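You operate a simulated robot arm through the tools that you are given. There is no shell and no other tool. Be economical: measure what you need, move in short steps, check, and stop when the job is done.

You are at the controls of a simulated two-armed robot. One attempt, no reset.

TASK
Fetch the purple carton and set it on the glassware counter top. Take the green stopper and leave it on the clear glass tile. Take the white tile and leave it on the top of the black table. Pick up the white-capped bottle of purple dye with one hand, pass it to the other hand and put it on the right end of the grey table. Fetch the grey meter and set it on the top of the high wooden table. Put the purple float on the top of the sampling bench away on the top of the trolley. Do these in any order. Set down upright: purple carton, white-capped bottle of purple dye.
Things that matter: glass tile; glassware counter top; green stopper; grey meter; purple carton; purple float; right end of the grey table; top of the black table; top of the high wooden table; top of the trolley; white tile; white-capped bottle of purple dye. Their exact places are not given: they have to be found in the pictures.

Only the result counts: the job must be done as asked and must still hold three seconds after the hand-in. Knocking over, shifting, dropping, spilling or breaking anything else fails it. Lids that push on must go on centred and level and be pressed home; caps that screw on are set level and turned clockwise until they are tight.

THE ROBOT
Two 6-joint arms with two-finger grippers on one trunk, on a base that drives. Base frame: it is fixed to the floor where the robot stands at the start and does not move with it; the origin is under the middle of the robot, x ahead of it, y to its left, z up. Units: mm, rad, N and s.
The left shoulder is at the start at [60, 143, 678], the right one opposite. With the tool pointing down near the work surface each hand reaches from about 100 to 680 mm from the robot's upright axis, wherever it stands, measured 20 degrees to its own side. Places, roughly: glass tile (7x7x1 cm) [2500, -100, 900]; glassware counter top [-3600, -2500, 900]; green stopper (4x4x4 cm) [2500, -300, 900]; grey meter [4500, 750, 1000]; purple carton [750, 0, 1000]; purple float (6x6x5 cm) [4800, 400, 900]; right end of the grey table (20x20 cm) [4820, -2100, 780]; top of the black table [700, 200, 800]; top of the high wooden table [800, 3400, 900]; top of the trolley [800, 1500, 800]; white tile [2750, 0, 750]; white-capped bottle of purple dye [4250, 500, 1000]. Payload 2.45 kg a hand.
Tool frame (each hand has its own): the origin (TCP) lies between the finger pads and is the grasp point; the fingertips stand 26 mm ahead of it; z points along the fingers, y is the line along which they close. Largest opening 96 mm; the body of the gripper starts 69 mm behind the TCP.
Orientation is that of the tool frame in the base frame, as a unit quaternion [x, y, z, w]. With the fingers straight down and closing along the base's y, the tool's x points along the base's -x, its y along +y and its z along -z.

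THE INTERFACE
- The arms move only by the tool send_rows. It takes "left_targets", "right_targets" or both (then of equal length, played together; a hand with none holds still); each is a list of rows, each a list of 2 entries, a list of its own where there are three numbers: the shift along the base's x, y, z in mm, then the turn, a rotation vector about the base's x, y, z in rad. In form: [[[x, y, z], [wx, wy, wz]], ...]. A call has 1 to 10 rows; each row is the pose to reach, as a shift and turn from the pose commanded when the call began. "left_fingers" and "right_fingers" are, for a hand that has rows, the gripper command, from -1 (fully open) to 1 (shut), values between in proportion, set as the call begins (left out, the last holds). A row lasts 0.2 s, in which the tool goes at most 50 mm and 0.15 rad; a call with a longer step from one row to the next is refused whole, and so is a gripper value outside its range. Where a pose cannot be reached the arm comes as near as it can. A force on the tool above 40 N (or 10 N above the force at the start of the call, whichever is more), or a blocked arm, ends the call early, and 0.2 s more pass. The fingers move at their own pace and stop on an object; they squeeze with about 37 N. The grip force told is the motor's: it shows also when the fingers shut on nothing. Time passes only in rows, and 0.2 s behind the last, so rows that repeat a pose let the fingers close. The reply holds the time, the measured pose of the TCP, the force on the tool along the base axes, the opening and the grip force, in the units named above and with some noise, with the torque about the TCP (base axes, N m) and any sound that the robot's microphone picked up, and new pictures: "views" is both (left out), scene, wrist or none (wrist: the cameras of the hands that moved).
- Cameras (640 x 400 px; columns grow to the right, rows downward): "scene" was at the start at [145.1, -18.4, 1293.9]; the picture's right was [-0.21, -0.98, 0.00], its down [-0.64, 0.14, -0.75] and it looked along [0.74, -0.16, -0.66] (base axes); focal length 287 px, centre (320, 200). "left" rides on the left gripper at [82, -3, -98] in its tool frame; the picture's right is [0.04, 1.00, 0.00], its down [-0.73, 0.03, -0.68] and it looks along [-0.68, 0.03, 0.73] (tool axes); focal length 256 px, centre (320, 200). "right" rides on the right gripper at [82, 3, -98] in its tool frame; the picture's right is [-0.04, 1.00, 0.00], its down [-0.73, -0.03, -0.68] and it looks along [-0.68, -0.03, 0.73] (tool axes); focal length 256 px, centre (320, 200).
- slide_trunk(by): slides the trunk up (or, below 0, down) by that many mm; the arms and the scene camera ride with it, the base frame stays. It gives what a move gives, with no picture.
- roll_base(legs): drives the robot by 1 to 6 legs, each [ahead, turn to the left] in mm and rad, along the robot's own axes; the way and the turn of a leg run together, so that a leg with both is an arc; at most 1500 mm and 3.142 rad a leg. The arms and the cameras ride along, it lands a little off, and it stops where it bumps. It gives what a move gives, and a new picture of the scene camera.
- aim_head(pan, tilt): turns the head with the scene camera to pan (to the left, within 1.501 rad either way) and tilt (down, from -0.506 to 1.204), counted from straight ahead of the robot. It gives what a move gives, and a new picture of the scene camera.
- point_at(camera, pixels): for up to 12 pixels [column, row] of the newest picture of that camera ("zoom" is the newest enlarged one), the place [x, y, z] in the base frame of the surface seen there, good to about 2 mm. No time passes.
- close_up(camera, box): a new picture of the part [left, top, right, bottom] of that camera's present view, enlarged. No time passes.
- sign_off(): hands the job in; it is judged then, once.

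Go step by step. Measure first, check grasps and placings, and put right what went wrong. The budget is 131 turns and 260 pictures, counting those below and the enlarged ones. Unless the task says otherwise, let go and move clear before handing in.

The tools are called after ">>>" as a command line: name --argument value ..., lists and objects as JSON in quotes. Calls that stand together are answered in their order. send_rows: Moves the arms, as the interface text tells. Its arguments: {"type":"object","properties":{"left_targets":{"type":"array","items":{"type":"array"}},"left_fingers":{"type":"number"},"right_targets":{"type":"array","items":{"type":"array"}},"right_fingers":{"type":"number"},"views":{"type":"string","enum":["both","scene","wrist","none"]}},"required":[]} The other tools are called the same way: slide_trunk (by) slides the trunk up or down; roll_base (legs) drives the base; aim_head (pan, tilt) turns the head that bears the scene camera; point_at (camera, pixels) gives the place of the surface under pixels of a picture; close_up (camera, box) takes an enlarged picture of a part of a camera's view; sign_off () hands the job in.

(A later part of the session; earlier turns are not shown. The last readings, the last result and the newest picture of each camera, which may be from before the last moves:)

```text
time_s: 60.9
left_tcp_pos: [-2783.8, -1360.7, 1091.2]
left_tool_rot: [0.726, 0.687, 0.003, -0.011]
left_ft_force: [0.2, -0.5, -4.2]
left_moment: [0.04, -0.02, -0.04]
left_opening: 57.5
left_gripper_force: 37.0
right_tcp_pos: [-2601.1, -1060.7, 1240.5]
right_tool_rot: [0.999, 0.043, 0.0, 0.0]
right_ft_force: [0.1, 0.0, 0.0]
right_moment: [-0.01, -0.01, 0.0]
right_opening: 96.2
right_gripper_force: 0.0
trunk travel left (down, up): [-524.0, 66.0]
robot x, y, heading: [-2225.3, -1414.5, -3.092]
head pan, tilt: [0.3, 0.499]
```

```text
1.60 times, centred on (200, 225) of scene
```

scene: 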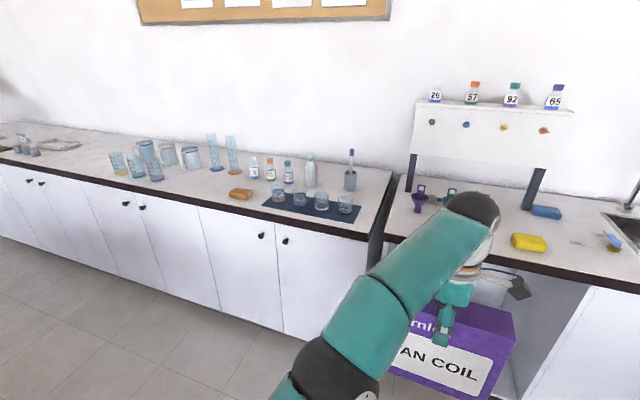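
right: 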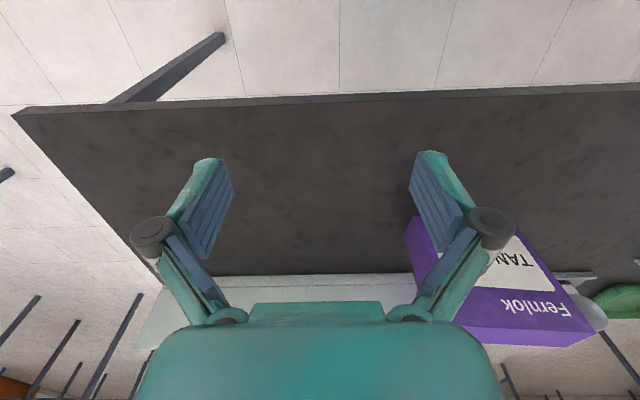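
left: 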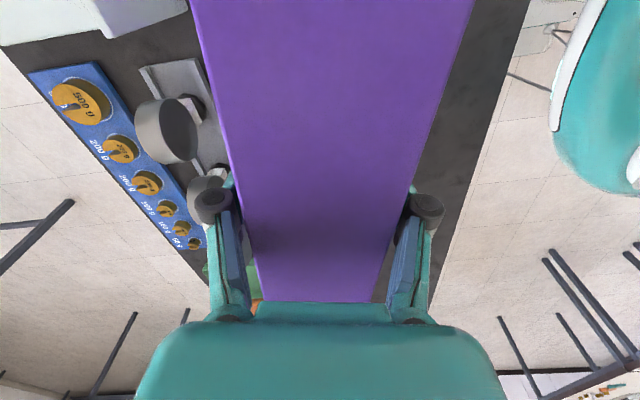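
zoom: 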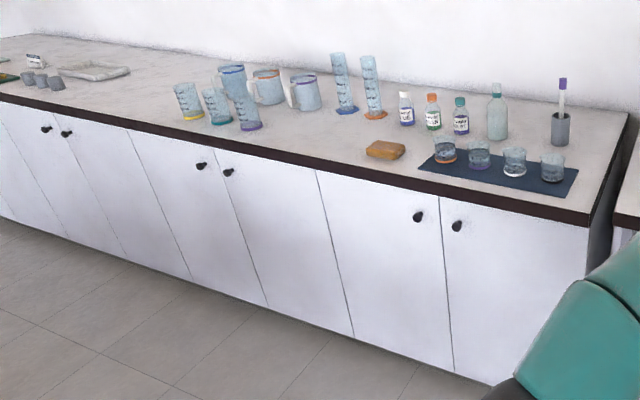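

Counter top z=900, front edge x=-3270. I measure the free stretch between the yellow-ringed beaker (zoom (190,115)) and the tray (zoom (130,72)).

>>> point_at --camera "zoom" --pixels '[[190, 116], [130, 74], [95, 80], [58, 88], [218, 122], [120, 100], [370, 155], [250, 125], [305, 107], [378, 115], [150, 60], [300, 140]]'

```text
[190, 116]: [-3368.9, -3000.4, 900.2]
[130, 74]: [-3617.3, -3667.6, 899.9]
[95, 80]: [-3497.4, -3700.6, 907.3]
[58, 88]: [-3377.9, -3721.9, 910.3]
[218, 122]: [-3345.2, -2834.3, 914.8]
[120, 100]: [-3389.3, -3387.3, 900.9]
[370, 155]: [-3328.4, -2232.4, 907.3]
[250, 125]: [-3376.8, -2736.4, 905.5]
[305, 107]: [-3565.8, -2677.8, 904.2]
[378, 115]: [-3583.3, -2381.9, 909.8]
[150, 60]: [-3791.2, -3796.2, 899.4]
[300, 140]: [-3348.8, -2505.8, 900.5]
```

There is a good free place near (-3420,-2470), between the amber block and the cylinders. I turn left in small legs to drive toward (-2600,-2550).

>>> roll_base --legs '[[0, 0.2], [0, 0.2], [0, 0.2], [0, 0.2], [0, 0.2], [0, 0.2]]'

```text
time_s: 62.8
left_tcp_pos: [-2771.3, -1533.0, 1091.5]
left_tool_rot: [0.611, 0.791, 0.001, -0.011]
left_ft_force: [-0.4, -0.8, -3.0]
left_moment: [0.02, -0.05, -0.02]
left_opening: 57.6
left_gripper_force: 37.0
right_tcp_pos: [-2689.5, -1190.5, 1242.6]
right_tool_rot: [0.98, 0.198, -0.001, 0.001]
right_ft_force: [0.9, -0.4, 0.4]
right_moment: [0.04, -0.01, -0.02]
right_opening: 96.2
right_gripper_force: 0.1
trunk travel left (down, up): [-524.0, 66.0]
robot x, y, heading: [-2230.9, -1401.2, -2.787]
head pan, tilt: [0.3, 0.499]
stopped in leg 2: the robot was blocked; the commanded pose is now the measured one
```

scene: 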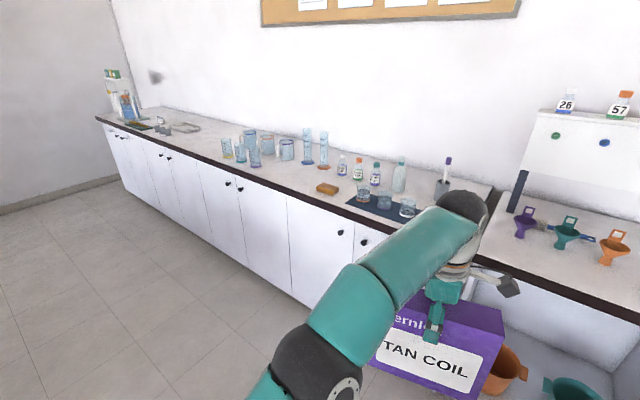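

Turning in place trips after about 0.3 rad; turning while rolling should be gentler. I make arcs: back while turning left, then ahead.

>>> roll_base --legs '[[-300, 0.6], [600, 0.3], [500, 0]]'

```text
time_s: 64.3
left_tcp_pos: [-2591.1, -1603.5, 1094.9]
left_tool_rot: [0.499, 0.866, -0.004, -0.013]
left_ft_force: [2.1, -0.8, -1.2]
left_moment: [-0.02, 0.09, 0.07]
left_opening: 57.8
left_gripper_force: 37.2
right_tcp_pos: [-2604.1, -1253.3, 1246.2]
right_tool_rot: [0.945, 0.328, -0.004, 0.0]
right_ft_force: [0.4, 0.6, 0.7]
right_moment: [0.0, 0.15, 0.02]
right_opening: 96.2
right_gripper_force: 0.1
trunk travel left (down, up): [-524.0, 66.0]
robot x, y, heading: [-2110.5, -1329.0, -2.564]
head pan, tilt: [0.3, 0.499]
stopped in leg 1: the robot was blocked; the commanded pose is now the measured one
```

scene: 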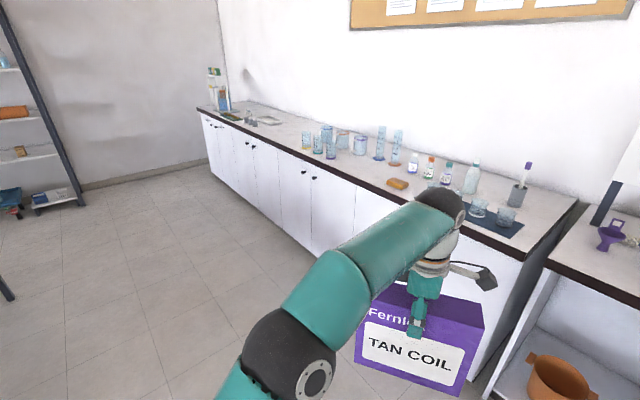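

Still tripping; the trunk stands high. I lower it 220 mm here in the open and try a turn again.

>>> slide_trunk --by -220

>>> roll_base --legs '[[0, 0.67]]'

```text
time_s: 66.6
left_tcp_pos: [-2596.3, -1604.0, 870.9]
left_tool_rot: [0.5, 0.866, -0.002, -0.01]
left_ft_force: [0.0, 0.2, -4.7]
left_moment: [0.02, 0.03, -0.01]
left_opening: 57.7
left_gripper_force: 37.0
right_tcp_pos: [-2609.6, -1255.1, 1022.4]
right_tool_rot: [0.945, 0.328, 0.001, 0.0]
right_ft_force: [0.6, 0.0, 0.4]
right_moment: [-0.01, -0.03, 0.0]
right_opening: 96.1
right_gripper_force: 0.0
trunk travel left (down, up): [-304.0, 286.0]
robot x, y, heading: [-2115.0, -1331.8, -2.564]
head pan, tilt: [0.3, 0.499]
```

```text
time_s: 69.5
left_tcp_pos: [-2321.0, -1850.1, 870.5]
left_tool_rot: [0.185, 0.983, -0.004, -0.009]
left_ft_force: [-1.2, 0.6, -3.9]
left_moment: [-0.04, -0.04, -0.01]
left_opening: 57.7
left_gripper_force: 37.1
right_tcp_pos: [-2548.1, -1585.5, 1024.0]
right_tool_rot: [0.783, 0.623, 0.001, 0.002]
right_ft_force: [-0.6, 0.5, -0.3]
right_moment: [-0.02, -0.02, 0.01]
right_opening: 96.0
right_gripper_force: 0.1
trunk travel left (down, up): [-304.0, 286.0]
robot x, y, heading: [-2144.7, -1323.9, -1.893]
head pan, tilt: [0.3, 0.499]
stopped in leg 1: the robot was blocked; the commanded pose is now the measured one
```

scene: 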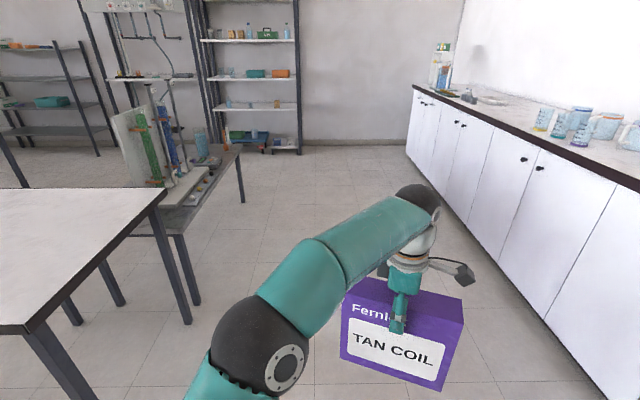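

With the trunk low the turn completed. I drive along heading -1.89 to y≈-2540 and begin the turn to the counter.

>>> roll_base --legs '[[640, 0], [640, 0]]'

>>> roll_base --legs '[[-60, -0.6]]'

```text
time_s: 76.3
left_tcp_pos: [-2728.6, -3061.8, 870.7]
left_tool_rot: [0.186, 0.983, -0.005, -0.01]
left_ft_force: [0.0, -0.4, -3.8]
left_moment: [0.03, -0.04, -0.04]
left_opening: 57.8
left_gripper_force: 37.0
right_tcp_pos: [-2955.5, -2796.1, 1023.4]
right_tool_rot: [0.783, 0.622, 0.001, 0.0]
right_ft_force: [0.7, 0.5, 0.0]
right_moment: [0.04, -0.01, 0.02]
right_opening: 95.9
right_gripper_force: 0.0
trunk travel left (down, up): [-304.0, 286.0]
robot x, y, heading: [-2549.5, -2539.1, -1.887]
head pan, tilt: [0.3, 0.499]
```

scene: 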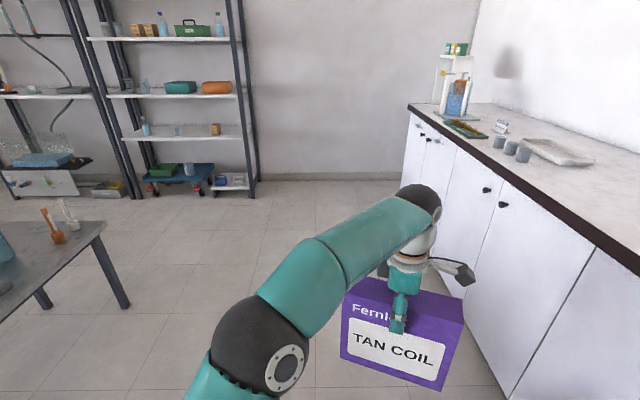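

```text
time_s: 78.1
left_tcp_pos: [-2907.5, -2899.8, 871.2]
left_tool_rot: [0.395, 0.919, -0.001, -0.009]
left_ft_force: [1.1, -1.2, -4.2]
left_moment: [0.05, -0.01, 0.01]
left_opening: 57.6
left_gripper_force: 36.4
right_tcp_pos: [-3003.3, -2564.2, 1024.9]
right_tool_rot: [0.899, 0.437, 0.0, 0.0]
right_ft_force: [1.2, -0.4, 0.5]
right_moment: [0.04, 0.04, 0.01]
right_opening: 96.2
right_gripper_force: 0.2
trunk travel left (down, up): [-304.0, 286.0]
robot x, y, heading: [-2512.2, -2508.2, -2.284]
head pan, tilt: [0.3, 0.499]
stopped in leg 1: the robot was blocked; the commanded pose is now the measured one
```

scene: 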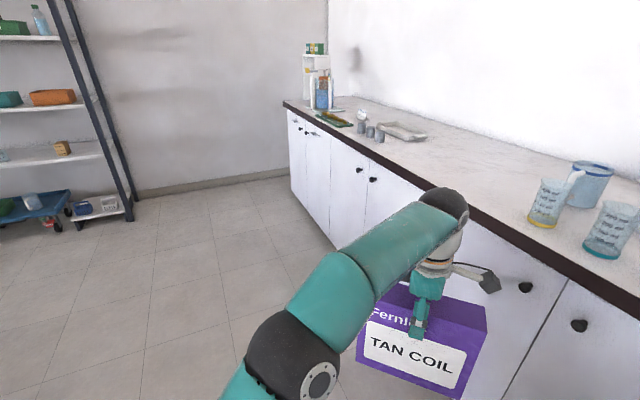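

Now at (-2512,-2508). Two more small turns bring the robot square to the counter.

>>> roll_base --legs '[[0, -0.45]]'

>>> roll_base --legs '[[0, -0.4]]'

```text
time_s: 80.4
left_tcp_pos: [-3042.9, -2688.1, 872.9]
left_tool_rot: [0.589, 0.808, 0.001, -0.008]
left_ft_force: [-0.5, -0.7, -3.6]
left_moment: [0.03, 0.04, 0.02]
left_opening: 57.4
left_gripper_force: 37.0
right_tcp_pos: [-2981.1, -2344.2, 1025.7]
right_tool_rot: [0.974, 0.226, 0.001, 0.001]
right_ft_force: [0.5, -0.4, -0.7]
right_moment: [0.04, -0.02, 0.0]
right_opening: 95.9
right_gripper_force: 0.2
trunk travel left (down, up): [-304.0, 286.0]
robot x, y, heading: [-2506.9, -2529.4, -2.741]
head pan, tilt: [0.3, 0.499]
stopped in leg 1: the robot was blocked; the commanded pose is now the measured one
```

scene: 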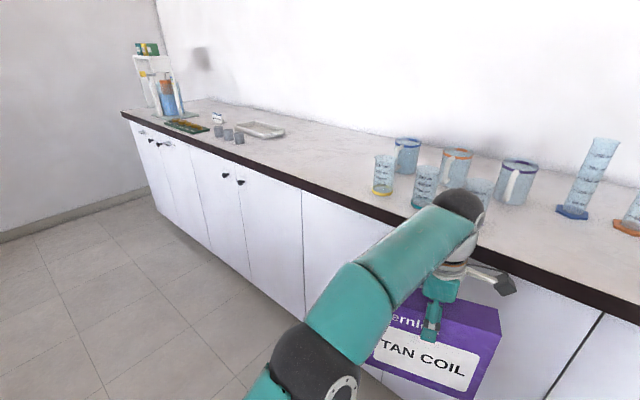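

```text
time_s: 82.0
left_tcp_pos: [-3064.5, -2486.3, 872.7]
left_tool_rot: [0.73, 0.684, 0.002, -0.007]
left_ft_force: [0.1, 0.2, -3.2]
left_moment: [0.0, -0.04, 0.0]
left_opening: 57.6
left_gripper_force: 37.0
right_tcp_pos: [-2885.9, -2188.8, 1025.6]
right_tool_rot: [0.999, 0.042, 0.0, 0.0]
right_ft_force: [-0.3, 0.2, -0.3]
right_moment: [-0.01, -0.02, -0.01]
right_opening: 96.1
right_gripper_force: 0.1
trunk travel left (down, up): [-304.0, 286.0]
robot x, y, heading: [-2512.9, -2545.2, -3.112]
head pan, tilt: [0.3, 0.499]
stopped in leg 1: the robot was blocked; the commanded pose is now the measured one
```

scene: 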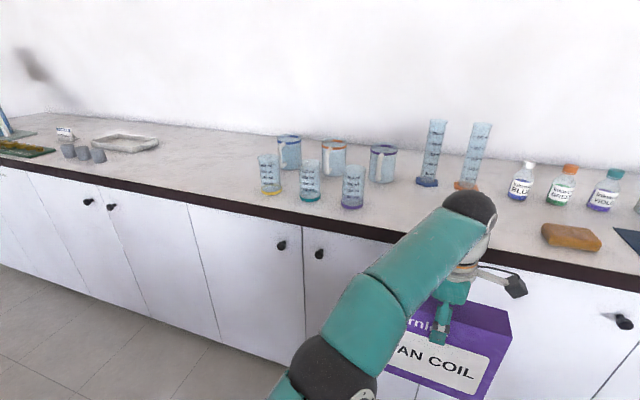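

The robot faces the counter, with the carton at y=-2486. I measure the neighbours at this nearer view, and raise the trunk 286 mm.

>>> point_at --camera "scene" --pixels '[[428, 186], [466, 188], [352, 207], [382, 180], [545, 238], [570, 248], [440, 232], [400, 190], [362, 180], [330, 100]]'

>>> slide_trunk --by 286

>>> roll_base --legs '[[170, 0]]'

>>> aim_head --pan 0.15 --tilt 0.8

```text
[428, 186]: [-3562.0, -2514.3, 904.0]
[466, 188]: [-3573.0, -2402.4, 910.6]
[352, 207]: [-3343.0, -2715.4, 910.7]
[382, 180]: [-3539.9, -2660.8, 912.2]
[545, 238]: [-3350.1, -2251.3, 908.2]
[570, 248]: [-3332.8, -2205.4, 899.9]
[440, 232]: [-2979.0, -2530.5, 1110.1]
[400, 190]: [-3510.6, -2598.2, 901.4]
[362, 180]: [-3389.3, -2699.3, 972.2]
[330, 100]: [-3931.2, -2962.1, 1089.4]
```

```text
time_s: 84.9
left_tcp_pos: [-3065.9, -2485.0, 1160.4]
left_tool_rot: [0.729, 0.684, 0.001, -0.01]
left_ft_force: [0.8, 0.8, -3.9]
left_moment: [0.0, 0.04, 0.01]
left_opening: 57.7
left_gripper_force: 37.0
right_tcp_pos: [-2883.4, -2189.6, 1312.4]
right_tool_rot: [0.999, 0.043, -0.001, 0.001]
right_ft_force: [-0.1, 0.6, -1.0]
right_moment: [-0.05, 0.03, -0.01]
right_opening: 96.2
right_gripper_force: 0.0
trunk travel left (down, up): [-590.0, 0.0]
robot x, y, heading: [-2508.4, -2545.2, -3.112]
head pan, tilt: [0.3, 0.499]
```

```text
time_s: 86.4
left_tcp_pos: [-3237.9, -2490.6, 1158.5]
left_tool_rot: [0.73, 0.684, 0.002, -0.01]
left_ft_force: [-0.5, -0.8, -5.2]
left_moment: [0.01, -0.05, -0.04]
left_opening: 57.6
left_gripper_force: 37.1
right_tcp_pos: [-3057.7, -2194.5, 1311.6]
right_tool_rot: [0.999, 0.042, 0.0, 0.001]
right_ft_force: [-0.4, 1.3, 1.1]
right_moment: [-0.01, 0.0, -0.02]
right_opening: 96.0
right_gripper_force: 0.0
trunk travel left (down, up): [-590.0, 0.0]
robot x, y, heading: [-2680.5, -2548.2, -3.114]
head pan, tilt: [0.3, 0.499]
```

scene: 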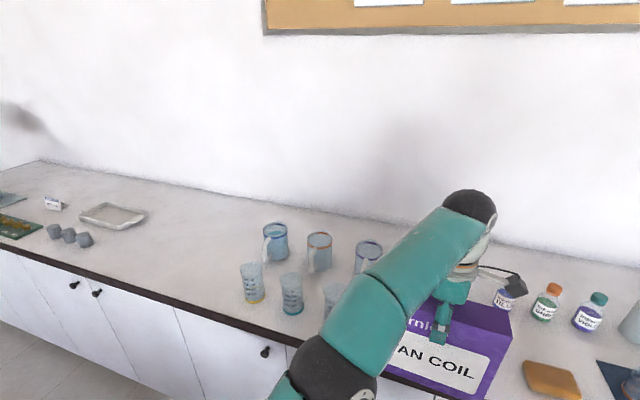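

```text
time_s: 87.2
left_tcp_pos: [-3235.2, -2490.0, 1160.9]
left_tool_rot: [0.729, 0.684, 0.001, -0.01]
left_ft_force: [0.2, 0.7, -4.1]
left_moment: [-0.03, 0.01, 0.02]
left_opening: 57.6
left_gripper_force: 37.3
right_tcp_pos: [-3053.6, -2193.9, 1314.2]
right_tool_rot: [0.999, 0.042, -0.001, 0.001]
right_ft_force: [0.1, -0.1, 0.4]
right_moment: [0.0, 0.0, 0.0]
right_opening: 96.0
right_gripper_force: 0.0
trunk travel left (down, up): [-590.0, 0.0]
robot x, y, heading: [-2679.4, -2552.6, -3.109]
head pan, tilt: [0.15, 0.799]
```

scene: 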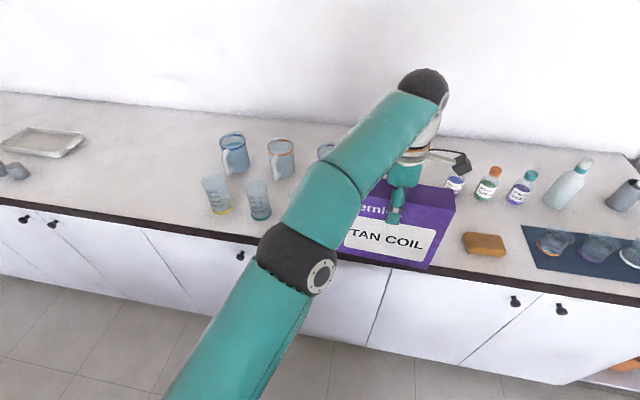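

There is clear counter at (-3400,-2490). I drive 165 mm nearer, then level the 0.02 rad tilt and lower.

>>> roll_base --legs '[[165, 0]]'

>>> send_rows --left_targets '[[[0, 0, -20], [-0.016, -0.012, 0]], [[0, 0, -45], [-0.016, -0.012, 0]], [[0, 0, -70], [-0.016, -0.012, 0]]]' --views "both"

```text
time_s: 88.7
left_tcp_pos: [-3407.3, -2496.1, 1159.5]
left_tool_rot: [0.729, 0.685, 0.001, -0.009]
left_ft_force: [-0.3, -0.7, -3.3]
left_moment: [0.01, -0.05, 0.01]
left_opening: 57.7
left_gripper_force: 37.6
right_tcp_pos: [-3225.8, -2199.8, 1312.5]
right_tool_rot: [0.999, 0.043, 0.0, 0.001]
right_ft_force: [0.4, -0.1, -1.4]
right_moment: [0.01, -0.02, 0.03]
right_opening: 96.1
right_gripper_force: 0.0
trunk travel left (down, up): [-590.0, 0.0]
robot x, y, heading: [-2852.1, -2556.1, -3.105]
head pan, tilt: [0.15, 0.799]
```

scene: 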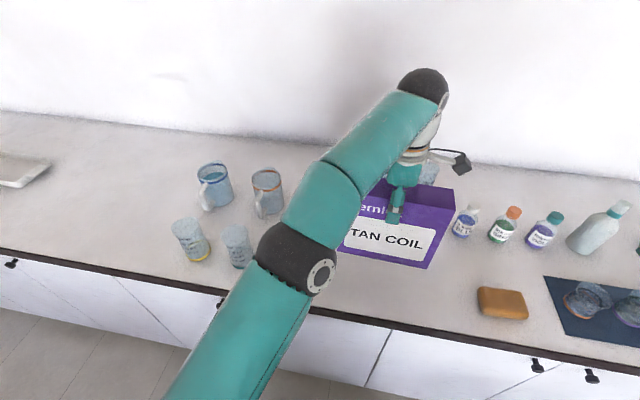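

```text
time_s: 89.5
left_tcp_pos: [-3403.1, -2496.0, 1090.3]
left_tool_rot: [0.729, 0.684, 0.001, 0.001]
left_ft_force: [-0.1, -0.3, -4.0]
left_moment: [-0.03, 0.01, 0.0]
left_opening: 57.5
left_gripper_force: 36.9
right_tcp_pos: [-3225.2, -2199.9, 1313.2]
right_tool_rot: [0.999, 0.042, -0.001, 0.001]
right_ft_force: [-0.4, -0.4, -0.7]
right_moment: [0.01, 0.04, -0.02]
right_opening: 96.1
right_gripper_force: 0.1
trunk travel left (down, up): [-590.0, 0.0]
robot x, y, heading: [-2849.2, -2556.2, -3.109]
head pan, tilt: [0.15, 0.799]
```

scene: 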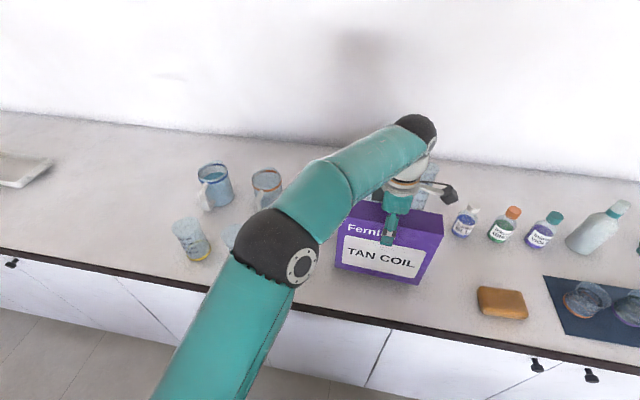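
left: 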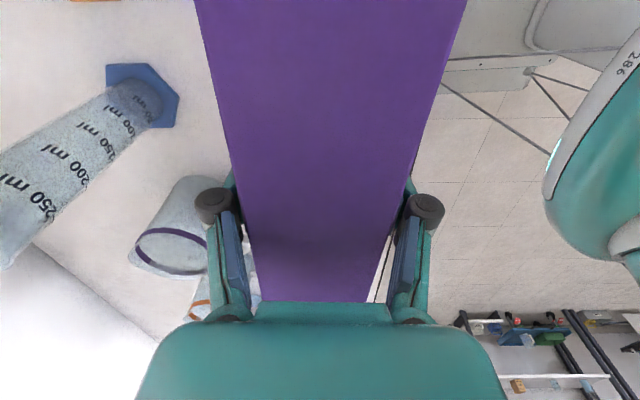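

All clear around. I lower in small steps to the counter (expected TCP z ≈1066).

>>> send_rows --left_targets '[[[0, 0, -12], [0, 0, 0]], [[0, 0, -20], [0, 0, 0]], [[0, 0, -24], [0, 0, 0]], [[0, 0, -27], [0, 0, 0]]]' --views "none"

```text
time_s: 90.5
left_tcp_pos: [-3403.4, -2498.0, 1066.8]
left_tool_rot: [0.728, 0.685, -0.001, -0.002]
left_ft_force: [3.3, -5.1, 20.7]
left_moment: [0.31, 0.14, -0.05]
left_opening: 58.1
left_gripper_force: 36.5
right_tcp_pos: [-3221.5, -2199.9, 1314.7]
right_tool_rot: [0.999, 0.042, -0.001, -0.001]
right_ft_force: [0.2, -0.1, 0.5]
right_moment: [-0.02, 0.04, -0.04]
right_opening: 95.9
right_gripper_force: 0.1
trunk travel left (down, up): [-590.0, 0.0]
robot x, y, heading: [-2850.0, -2553.3, -3.108]
head pan, tilt: [0.15, 0.799]
```

The carton rests on the counter (force 20 N up). I open, then lift straight up.

>>> send_rows --left_targets '[[[0, 0, 2], [0, 0, 0]], [[0, 0, 2], [0, 0, 0]], [[0, 0, 2], [0, 0, 0]], [[0, 0, 2], [0, 0, 0]]]' --left_fingers -1 --views "none"

>>> send_rows --left_targets '[[[0, 0, 30], [0, 0, 0]], [[0, 0, 65], [0, 0, 0]], [[0, 0, 100], [0, 0, 0]], [[0, 0, 125], [0, 0, 0]]]' --views "both"

```text
time_s: 91.5
left_tcp_pos: [-3405.2, -2495.4, 1065.1]
left_tool_rot: [0.729, 0.685, 0.0, 0.0]
left_ft_force: [0.1, -0.2, -0.8]
left_moment: [-0.01, 0.0, 0.01]
left_opening: 96.0
left_gripper_force: 0.1
right_tcp_pos: [-3226.5, -2197.9, 1313.3]
right_tool_rot: [0.999, 0.044, -0.001, 0.002]
right_ft_force: [-0.3, -0.8, 1.0]
right_moment: [0.0, -0.04, 0.04]
right_opening: 96.3
right_gripper_force: 0.0
trunk travel left (down, up): [-590.0, 0.0]
robot x, y, heading: [-2847.0, -2555.3, -3.111]
head pan, tilt: [0.15, 0.799]
```

```text
time_s: 92.5
left_tcp_pos: [-3394.8, -2508.8, 1192.4]
left_tool_rot: [0.724, 0.689, 0.001, -0.005]
left_ft_force: [0.4, -0.6, -0.3]
left_moment: [0.01, 0.0, 0.02]
left_opening: 96.0
left_gripper_force: 0.1
left hand out of reach, approached as far as the arm can: row 3, 4
right_tcp_pos: [-3225.0, -2199.9, 1315.7]
right_tool_rot: [0.999, 0.043, -0.001, 0.0]
right_ft_force: [0.6, -0.1, -0.4]
right_moment: [-0.01, 0.0, 0.02]
right_opening: 95.9
right_gripper_force: 0.1
trunk travel left (down, up): [-590.0, 0.0]
robot x, y, heading: [-2849.0, -2552.5, -3.109]
head pan, tilt: [0.15, 0.799]
```

scene: 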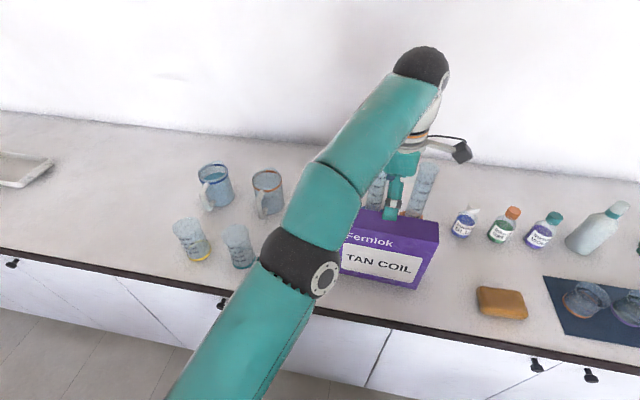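
left: 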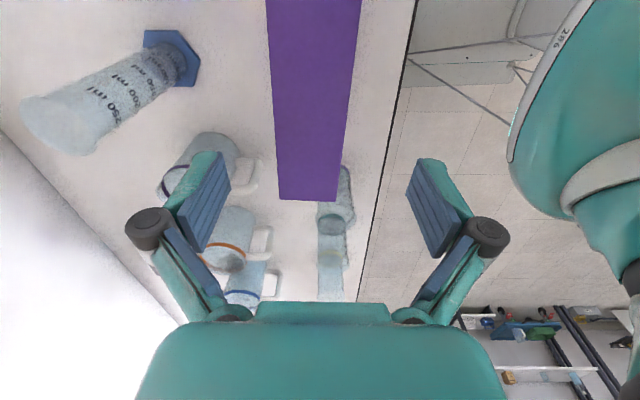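

The carton stands upright on the counter and is released. I back away, fold the left arm and lower the trunk for travel.

>>> roll_base --legs '[[-500, 0]]'

>>> send_rows --left_targets '[[[20, -22, -5], [0, 0, -0.139]], [[40, -44, -10], [0, 0, -0.278]], [[60, -66, -15], [0, 0, -0.416]], [[80, -88, -20], [0, 0, -0.555]], [[100, -110, -25], [0, 0, -0.694]], [[120, -132, -30], [0, 0, -0.832]], [[140, -154, -35], [0, 0, -0.971]], [[160, -176, -40], [0, 0, -1.11]], [[180, -198, -45], [0, 0, -1.248]], [[200, -220, -50], [0, 0, -1.387]]]' --right_targets '[[[5, -5, 0], [0, 0, 0]], [[10, -10, 0], [0, 0, 0]], [[15, -15, 0], [0, 0, 0]], [[20, -20, 0], [0, 0, 0]], [[25, -25, 0], [0, 0, 0]], [[30, -30, 0], [0, 0, 0]], [[35, -35, 0], [0, 0, 0]], [[40, -40, 0], [0, 0, 0]], [[45, -45, 0], [0, 0, 0]], [[50, -50, 0], [0, 0, 0]]]' --views "none"

>>> slide_trunk --by -500

>>> aim_head --pan -0.6 --tilt 0.4

```text
time_s: 95.4
left_tcp_pos: [-2903.6, -2497.0, 1193.2]
left_tool_rot: [0.719, 0.695, 0.0, -0.006]
left_ft_force: [0.3, 0.0, 0.1]
left_moment: [0.03, 0.04, -0.01]
left_opening: 96.0
left_gripper_force: 0.1
right_tcp_pos: [-2732.4, -2184.2, 1314.8]
right_tool_rot: [0.999, 0.046, -0.001, 0.001]
right_ft_force: [0.3, 0.7, 0.0]
right_moment: [-0.02, 0.01, 0.0]
right_opening: 96.1
right_gripper_force: 0.1
trunk travel left (down, up): [-590.0, 0.0]
robot x, y, heading: [-2357.5, -2542.2, -3.099]
head pan, tilt: [0.15, 0.799]
```

scene: 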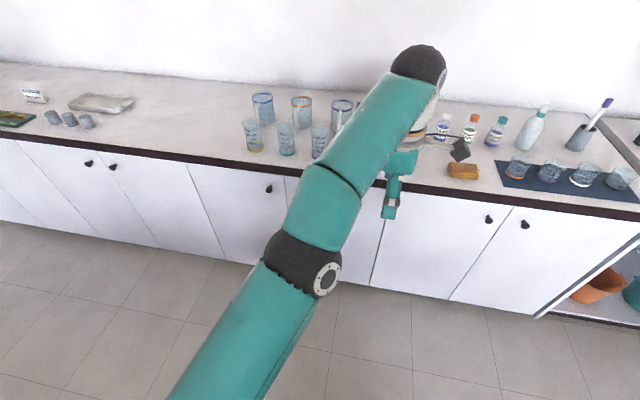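

```text
time_s: 97.6
left_tcp_pos: [-2702.9, -2720.9, 1143.4]
left_tool_rot: [0.997, 0.074, 0.005, -0.006]
left_ft_force: [-0.4, -0.3, 0.9]
left_moment: [0.04, 0.01, 0.01]
left_opening: 96.1
left_gripper_force: 0.0
right_tcp_pos: [-2682.3, -2234.8, 1314.9]
right_tool_rot: [0.999, 0.046, -0.001, 0.001]
right_ft_force: [-0.6, 0.3, 0.5]
right_moment: [0.0, 0.01, -0.03]
right_opening: 96.2
right_gripper_force: 0.1
trunk travel left (down, up): [-590.0, 0.0]
robot x, y, heading: [-2358.6, -2538.1, -3.103]
head pan, tilt: [0.15, 0.799]
```

```text
refused: -500 is not a number from -400 to 400
```

```text
time_s: 98.7
left_tcp_pos: [-2703.5, -2719.3, 1143.2]
left_tool_rot: [0.997, 0.075, 0.004, -0.004]
left_ft_force: [-0.2, 0.1, 0.5]
left_moment: [0.01, -0.03, -0.02]
left_opening: 95.7
left_gripper_force: 0.0
right_tcp_pos: [-2684.1, -2234.1, 1313.8]
right_tool_rot: [0.999, 0.045, -0.001, 0.001]
right_ft_force: [0.3, -0.9, 0.3]
right_moment: [-0.01, -0.01, 0.01]
right_opening: 96.3
right_gripper_force: 0.1
trunk travel left (down, up): [-590.0, 0.0]
robot x, y, heading: [-2354.0, -2537.6, -3.101]
head pan, tilt: [-0.6, 0.4]
```

scene: 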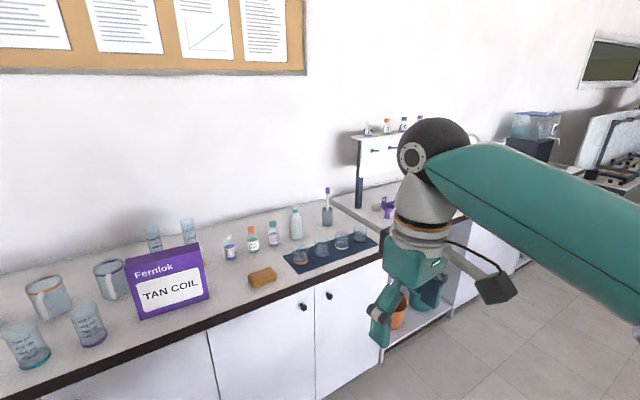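

The carton stands well on the counter at pixels (125-208, 245-320). I lower the trunk 400 and turn toward +y.

>>> slide_trunk --by -400

>>> roll_base --legs '[[-150, 0], [0, -1.61], [1250, 0], [0, -1.57]]'

```text
time_s: 102.5
left_tcp_pos: [-2703.5, -2718.9, 742.9]
left_tool_rot: [0.997, 0.074, 0.005, -0.005]
left_ft_force: [-0.1, 0.7, 0.8]
left_moment: [-0.01, -0.01, 0.01]
left_opening: 95.8
left_gripper_force: 0.1
right_tcp_pos: [-2682.7, -2234.4, 914.9]
right_tool_rot: [0.999, 0.045, -0.001, 0.001]
right_ft_force: [-0.1, -0.3, -0.4]
right_moment: [0.03, -0.01, 0.01]
right_opening: 95.8
right_gripper_force: 0.1
trunk travel left (down, up): [-190.0, 400.0]
robot x, y, heading: [-2356.6, -2538.5, -3.101]
head pan, tilt: [-0.6, 0.4]
```

```text
time_s: 107.5
left_tcp_pos: [-2453.6, -2223.0, 742.5]
left_tool_rot: [0.819, -0.574, 0.006, -0.002]
left_ft_force: [0.0, 0.7, 0.1]
left_moment: [0.04, -0.01, -0.03]
left_opening: 96.0
left_gripper_force: 0.2
right_tcp_pos: [-1975.3, -2150.3, 914.9]
right_tool_rot: [0.802, -0.598, -0.001, 0.0]
right_ft_force: [0.3, -0.4, -0.1]
right_moment: [0.01, -0.01, 0.0]
right_opening: 96.2
right_gripper_force: 0.1
trunk travel left (down, up): [-190.0, 400.0]
robot x, y, heading: [-2242.2, -2539.9, 1.792]
head pan, tilt: [-0.6, 0.4]
stopped in leg 2: the robot was blocked; the commanded pose is now the measured one
```

scene: 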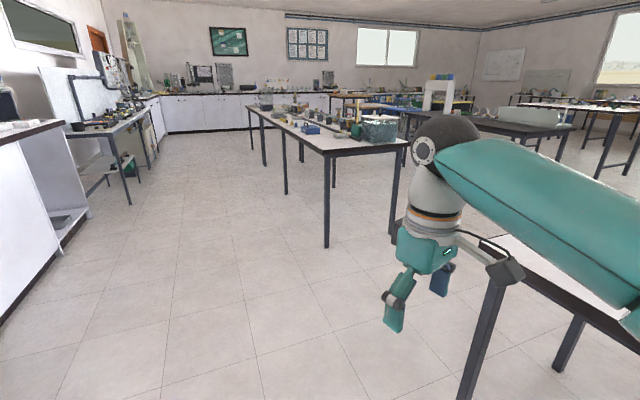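

Turned 1.4 rad before the stop. I finish the turn, drive up to y≈-1290 and turn to +x.

>>> roll_base --legs '[[0, -0.22], [1245, 0], [0, -0.8]]'

>>> roll_base --legs '[[0, -0.75]]'

```text
time_s: 117.2
left_tcp_pos: [-2087.8, -921.9, 743.5]
left_tool_rot: [-0.434, 0.901, -0.007, -0.002]
left_ft_force: [-0.5, -0.6, 0.3]
left_moment: [0.02, 0.02, 0.0]
left_opening: 96.0
left_gripper_force: 0.0
right_tcp_pos: [-1774.4, -1291.7, 913.5]
right_tool_rot: [-0.406, 0.914, 0.001, 0.001]
right_ft_force: [0.5, 0.1, 0.2]
right_moment: [0.0, 0.01, 0.0]
right_opening: 96.1
right_gripper_force: 0.1
trunk travel left (down, up): [-190.0, 400.0]
robot x, y, heading: [-2262.7, -1249.9, 0.771]
head pan, tilt: [-0.6, 0.4]
```

scene: 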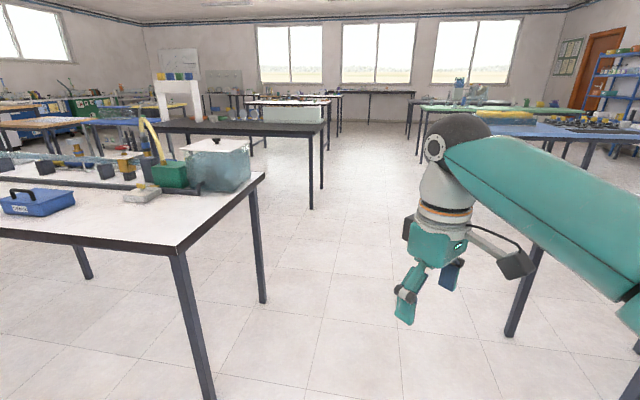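

```text
time_s: 119.8
left_tcp_pos: [-1908.7, -1130.7, 744.0]
left_tool_rot: [-0.069, 0.998, -0.005, -0.005]
left_ft_force: [0.0, -0.1, 0.0]
left_moment: [0.01, -0.01, -0.02]
left_opening: 95.8
left_gripper_force: 0.0
right_tcp_pos: [-1934.1, -1616.1, 915.6]
right_tool_rot: [-0.041, 0.999, 0.001, 0.001]
right_ft_force: [-0.7, -0.2, 0.7]
right_moment: [-0.01, 0.0, 0.02]
right_opening: 96.1
right_gripper_force: 0.0
trunk travel left (down, up): [-190.0, 400.0]
robot x, y, heading: [-2261.4, -1226.3, 0.022]
head pan, tilt: [-0.6, 0.4]
```

scene: 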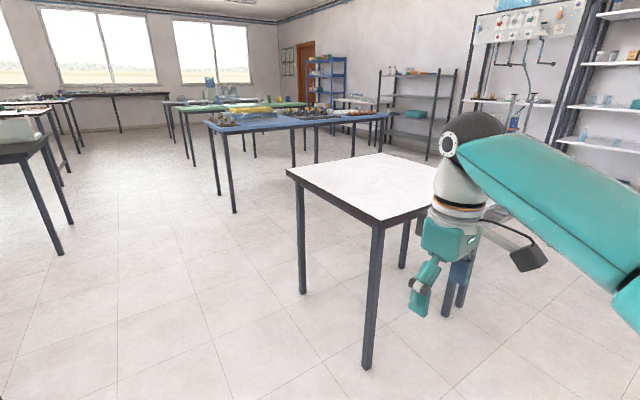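

The aisle ahead is free. I drive 3400 mm along it and look at the white table with stopper and tiles.

>>> roll_base --legs '[[0, -0.022], [1200, 0], [1200, 0], [1100, 0]]'

>>> aim_head --pan 0.4 --tilt 0.4

```text
time_s: 137.3
left_tcp_pos: [1561.4, -1135.3, 744.3]
left_tool_rot: [-0.06, 0.998, -0.005, -0.005]
left_ft_force: [-0.2, -0.1, 0.3]
left_moment: [0.0, 0.02, -0.01]
left_opening: 95.9
left_gripper_force: 0.0
right_tcp_pos: [1527.2, -1617.5, 916.2]
right_tool_rot: [-0.031, 1.0, 0.001, 0.0]
right_ft_force: [-0.5, -0.2, 0.0]
right_moment: [0.0, -0.02, -0.02]
right_opening: 96.0
right_gripper_force: 0.1
trunk travel left (down, up): [-190.0, 400.0]
robot x, y, heading: [1206.4, -1219.1, -0.002]
head pan, tilt: [-0.6, 0.4]
```

scene: 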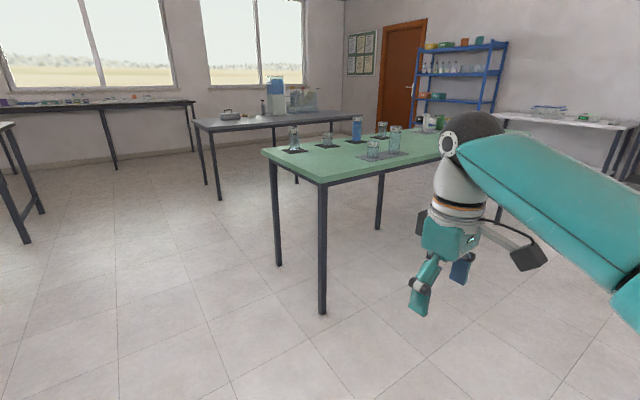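

```text
time_s: 138.6
left_tcp_pos: [1561.5, -1132.9, 745.4]
left_tool_rot: [-0.061, 0.998, -0.006, -0.005]
left_ft_force: [0.2, 0.0, -0.4]
left_moment: [0.04, 0.01, -0.01]
left_opening: 95.9
left_gripper_force: 0.0
right_tcp_pos: [1526.5, -1617.1, 916.0]
right_tool_rot: [-0.031, 1.0, 0.0, 0.0]
right_ft_force: [-0.4, 0.5, -0.8]
right_moment: [0.01, 0.0, 0.0]
right_opening: 96.0
right_gripper_force: 0.0
trunk travel left (down, up): [-190.0, 400.0]
robot x, y, heading: [1209.7, -1220.3, -0.002]
head pan, tilt: [0.4, 0.4]
```

scene: 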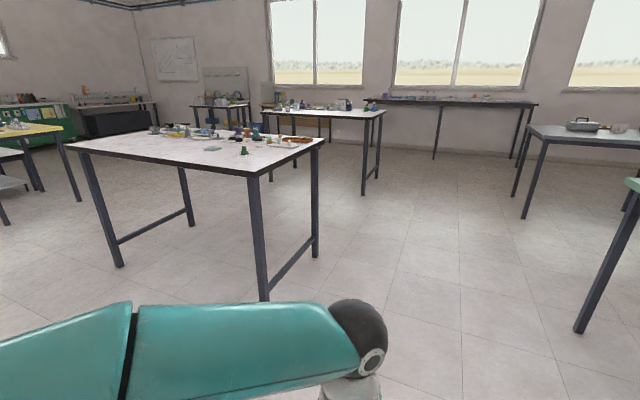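

>>> close_up --camera "scene" --box '[60, 110, 340, 180]'

>>> point_at --camera "scene" --pixels '[[70, 145], [245, 172], [320, 138], [244, 152], [213, 149], [195, 142], [260, 300], [120, 265], [315, 255]]'

```text
2.29 times, centred on (200, 145) of scene
```

zoom: 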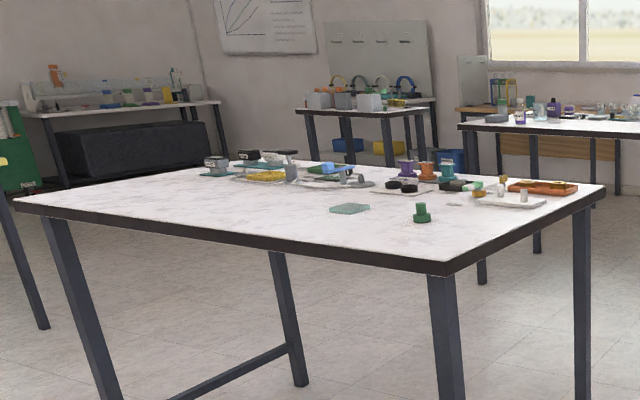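

```text
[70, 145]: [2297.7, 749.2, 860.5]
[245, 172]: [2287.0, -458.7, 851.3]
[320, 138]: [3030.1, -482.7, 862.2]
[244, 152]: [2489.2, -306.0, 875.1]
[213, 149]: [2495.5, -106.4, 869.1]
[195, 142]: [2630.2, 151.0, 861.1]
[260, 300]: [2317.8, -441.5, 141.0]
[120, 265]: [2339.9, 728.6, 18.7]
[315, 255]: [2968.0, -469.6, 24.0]
```

The stopper is at (2490,-306) and the glass tile at (2495,-106) on the white table (top z 861, front edge x 2287). I drive round to face it.

>>> roll_base --legs '[[360, 0], [0, 0.8]]'

>>> roll_base --legs '[[0, 0.77], [600, 0], [560, 0]]'

>>> roll_base --legs '[[0, -0.8], [0, -0.7]]'

```text
time_s: 143.3
left_tcp_pos: [1747.8, -905.1, 745.4]
left_tool_rot: [-0.446, 0.895, -0.007, -0.002]
left_ft_force: [0.2, 0.8, 0.1]
left_moment: [-0.01, 0.02, 0.0]
left_opening: 95.8
left_gripper_force: 0.0
right_tcp_pos: [2071.9, -1267.4, 916.3]
right_tool_rot: [-0.419, 0.908, 0.0, 0.0]
right_ft_force: [0.3, 0.4, -0.2]
right_moment: [0.01, -0.02, -0.01]
right_opening: 96.1
right_gripper_force: 0.0
trunk travel left (down, up): [-190.0, 400.0]
robot x, y, heading: [1581.4, -1234.9, 0.807]
head pan, tilt: [0.4, 0.4]
```

scene: 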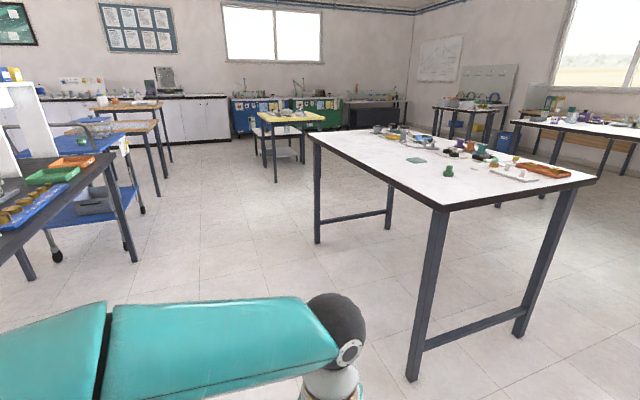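

```text
time_s: 151.9
left_tcp_pos: [1460.4, 292.8, 744.8]
left_tool_rot: [0.751, -0.66, 0.007, 0.0]
left_ft_force: [-0.5, 1.1, -0.2]
left_moment: [0.05, -0.01, -0.03]
left_opening: 95.9
left_gripper_force: 0.0
right_tcp_pos: [1942.9, 262.8, 917.1]
right_tool_rot: [0.732, -0.682, -0.001, 0.001]
right_ft_force: [0.1, -0.6, -0.6]
right_moment: [-0.01, 0.01, -0.01]
right_opening: 95.6
right_gripper_force: 0.0
trunk travel left (down, up): [-190.0, 400.0]
robot x, y, heading: [1572.5, -61.4, 1.585]
head pan, tilt: [0.4, 0.4]
```

scene: 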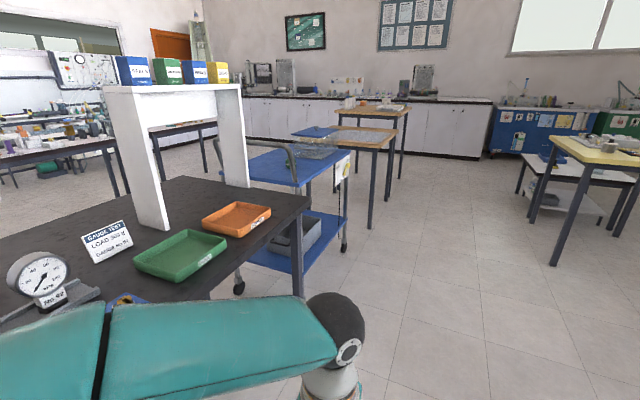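

```text
time_s: 156.4
left_tcp_pos: [1903.6, 121.4, 746.4]
left_tool_rot: [-0.159, 0.987, -0.007, -0.005]
left_ft_force: [-0.2, 0.2, 0.5]
left_moment: [-0.02, -0.01, 0.0]
left_opening: 96.0
left_gripper_force: 0.0
right_tcp_pos: [1965.0, -360.1, 918.1]
right_tool_rot: [-0.129, 0.992, 0.001, 0.001]
right_ft_force: [-0.9, 0.8, -0.3]
right_moment: [-0.02, -0.05, -0.02]
right_opening: 95.9
right_gripper_force: 0.1
trunk travel left (down, up): [-190.0, 400.0]
robot x, y, heading: [1568.7, -22.7, 0.182]
head pan, tilt: [0.4, 0.4]
stopped in leg 2: the robot was blocked; the commanded pose is now the measured one
```

scene: 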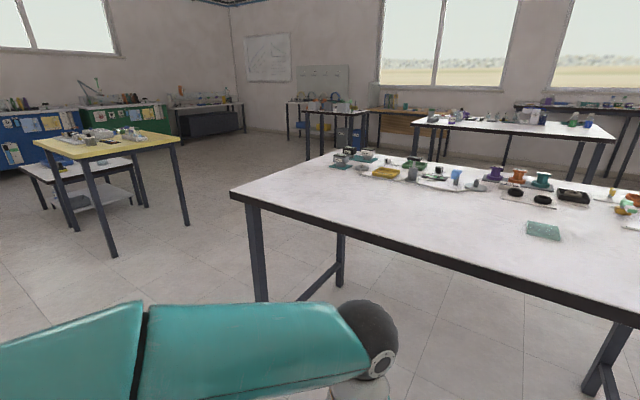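

Now at (1569,-23). I straighten, raise the trunk 200 and come up to the table edge.

>>> roll_base --legs '[[0, -0.18]]'

>>> slide_trunk --by 220

>>> roll_base --legs '[[380, 0]]'

>>> aim_head --pan -0.2 --tilt 0.7

```text
time_s: 157.6
left_tcp_pos: [1923.8, 57.6, 747.2]
left_tool_rot: [-0.067, 0.998, -0.005, -0.006]
left_ft_force: [0.7, 0.2, 0.5]
left_moment: [-0.04, 0.01, 0.01]
left_opening: 96.1
left_gripper_force: 0.0
right_tcp_pos: [1895.9, -426.3, 917.3]
right_tool_rot: [-0.038, 0.999, 0.0, 0.001]
right_ft_force: [0.4, -0.1, -0.4]
right_moment: [-0.02, 0.02, 0.0]
right_opening: 96.2
right_gripper_force: 0.1
trunk travel left (down, up): [-190.0, 400.0]
robot x, y, heading: [1567.0, -12.6, -0.0]
head pan, tilt: [0.4, 0.4]
```

scene: 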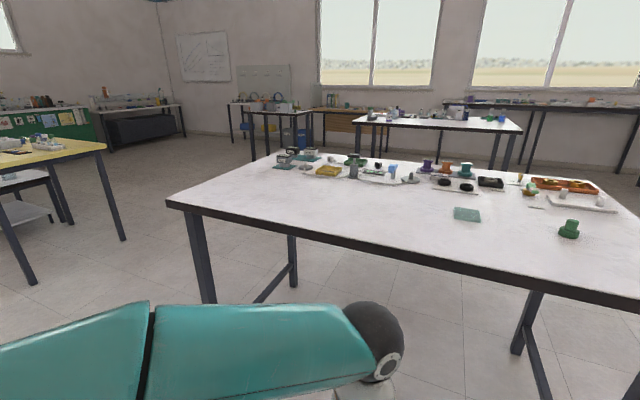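

```text
time_s: 159.9
left_tcp_pos: [1923.5, 56.9, 967.0]
left_tool_rot: [-0.067, 0.998, -0.005, -0.005]
left_ft_force: [-0.1, 0.1, -0.7]
left_moment: [-0.02, 0.03, 0.01]
left_opening: 96.1
left_gripper_force: 0.1
right_tcp_pos: [1895.0, -426.0, 1138.7]
right_tool_rot: [-0.036, 0.999, 0.001, 0.0]
right_ft_force: [0.5, -0.3, -0.1]
right_moment: [0.04, -0.04, -0.01]
right_opening: 95.9
right_gripper_force: 0.1
trunk travel left (down, up): [-410.0, 180.0]
robot x, y, heading: [1568.9, -17.2, -0.003]
head pan, tilt: [0.4, 0.4]
```

```text
time_s: 162.4
left_tcp_pos: [2308.4, 54.2, 966.8]
left_tool_rot: [-0.065, 0.998, -0.006, -0.006]
left_ft_force: [0.6, -0.7, 0.1]
left_moment: [0.01, 0.03, -0.01]
left_opening: 96.4
left_gripper_force: 0.0
right_tcp_pos: [2277.6, -429.2, 1138.0]
right_tool_rot: [-0.035, 0.999, 0.002, 0.0]
right_ft_force: [0.2, 0.4, -0.4]
right_moment: [0.0, 0.02, 0.02]
right_opening: 95.9
right_gripper_force: 0.0
trunk travel left (down, up): [-410.0, 180.0]
robot x, y, heading: [1950.3, -14.5, -0.007]
head pan, tilt: [0.4, 0.4]
```

scene: 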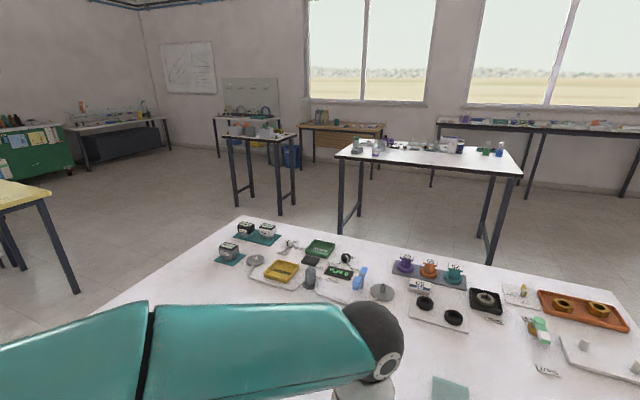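

```text
time_s: 163.4
left_tcp_pos: [2307.8, 54.2, 967.3]
left_tool_rot: [-0.065, 0.998, -0.006, -0.006]
left_ft_force: [0.8, -0.1, 0.5]
left_moment: [0.01, 0.01, 0.0]
left_opening: 95.9
left_gripper_force: 0.1
right_tcp_pos: [2276.1, -429.6, 1138.5]
right_tool_rot: [-0.034, 0.999, 0.001, 0.001]
right_ft_force: [-0.1, 0.4, -0.2]
right_moment: [-0.03, 0.0, -0.02]
right_opening: 95.7
right_gripper_force: 0.0
trunk travel left (down, up): [-410.0, 180.0]
robot x, y, heading: [1954.5, -13.4, -0.007]
head pan, tilt: [-0.201, 0.7]
```

scene: 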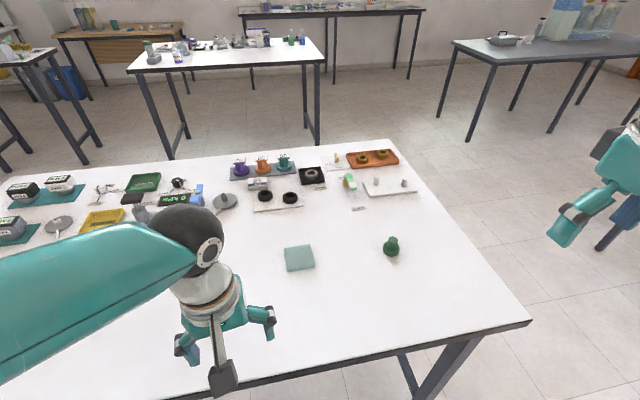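

I look closely at the table top for the white tile.

>>> close_up --camera "scene" --box '[200, 130, 440, 280]'

>>> aim_head --pan 0.35 --tilt 0.75

```text
2.67 times, centred on (320, 205) of scene
```

zoom: 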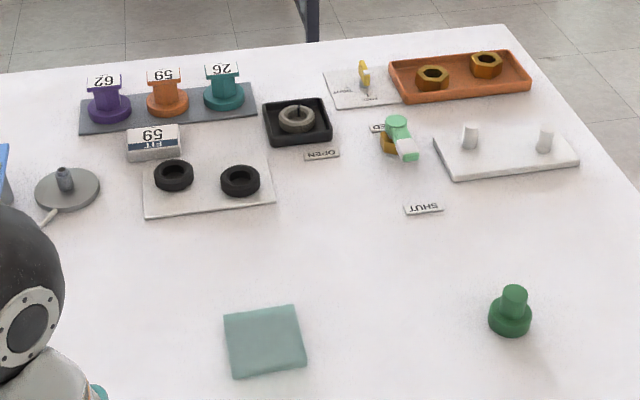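

```text
time_s: 164.3
left_tcp_pos: [2307.9, 53.3, 967.9]
left_tool_rot: [-0.064, 0.998, -0.005, -0.006]
left_ft_force: [-0.1, 0.0, 0.8]
left_moment: [0.0, 0.03, 0.01]
left_opening: 96.1
left_gripper_force: 0.1
right_tcp_pos: [2276.6, -429.9, 1139.1]
right_tool_rot: [-0.035, 0.999, 0.001, 0.001]
right_ft_force: [-1.1, 0.3, -0.9]
right_moment: [-0.02, 0.01, 0.03]
right_opening: 96.2
right_gripper_force: 0.0
trunk travel left (down, up): [-410.0, 180.0]
robot x, y, heading: [1954.1, -15.9, -0.003]
head pan, tilt: [0.351, 0.75]
```

scene: 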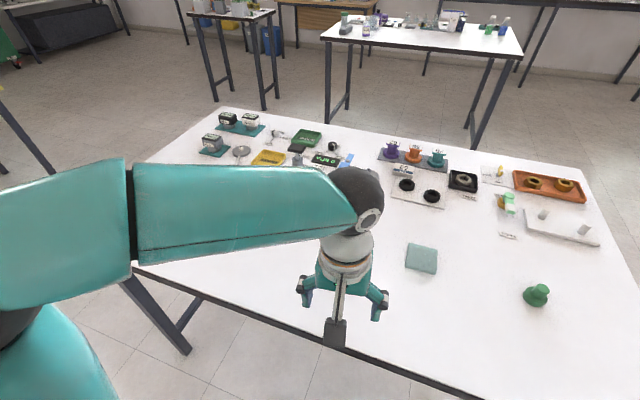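

The white tile is not plain yet; I zoom on the middle of the table and also look through the left wrist camera.

>>> close_up --camera "scene" --box '[190, 100, 460, 270]'

>>> close_up --camera "left" --box '[0, 0, 640, 400]'

```text
2.35 times, centred on (325, 185) of scene
```

zoom: 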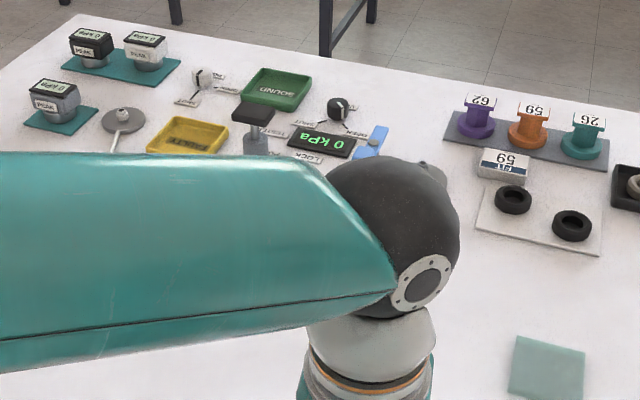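

```text
1.00 times, centred on (320, 200) of left (not enlarged: the box is as wide or as high as the picture)
```

zoom: 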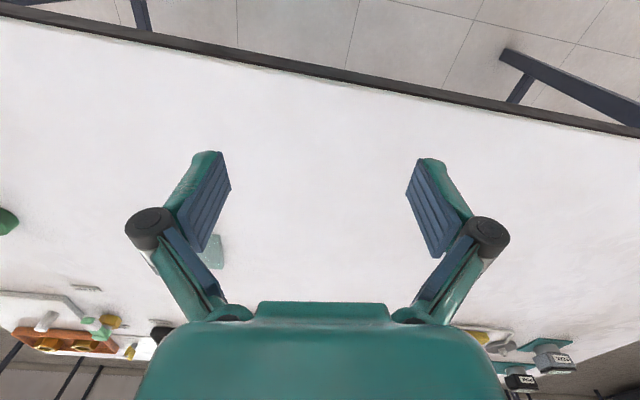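

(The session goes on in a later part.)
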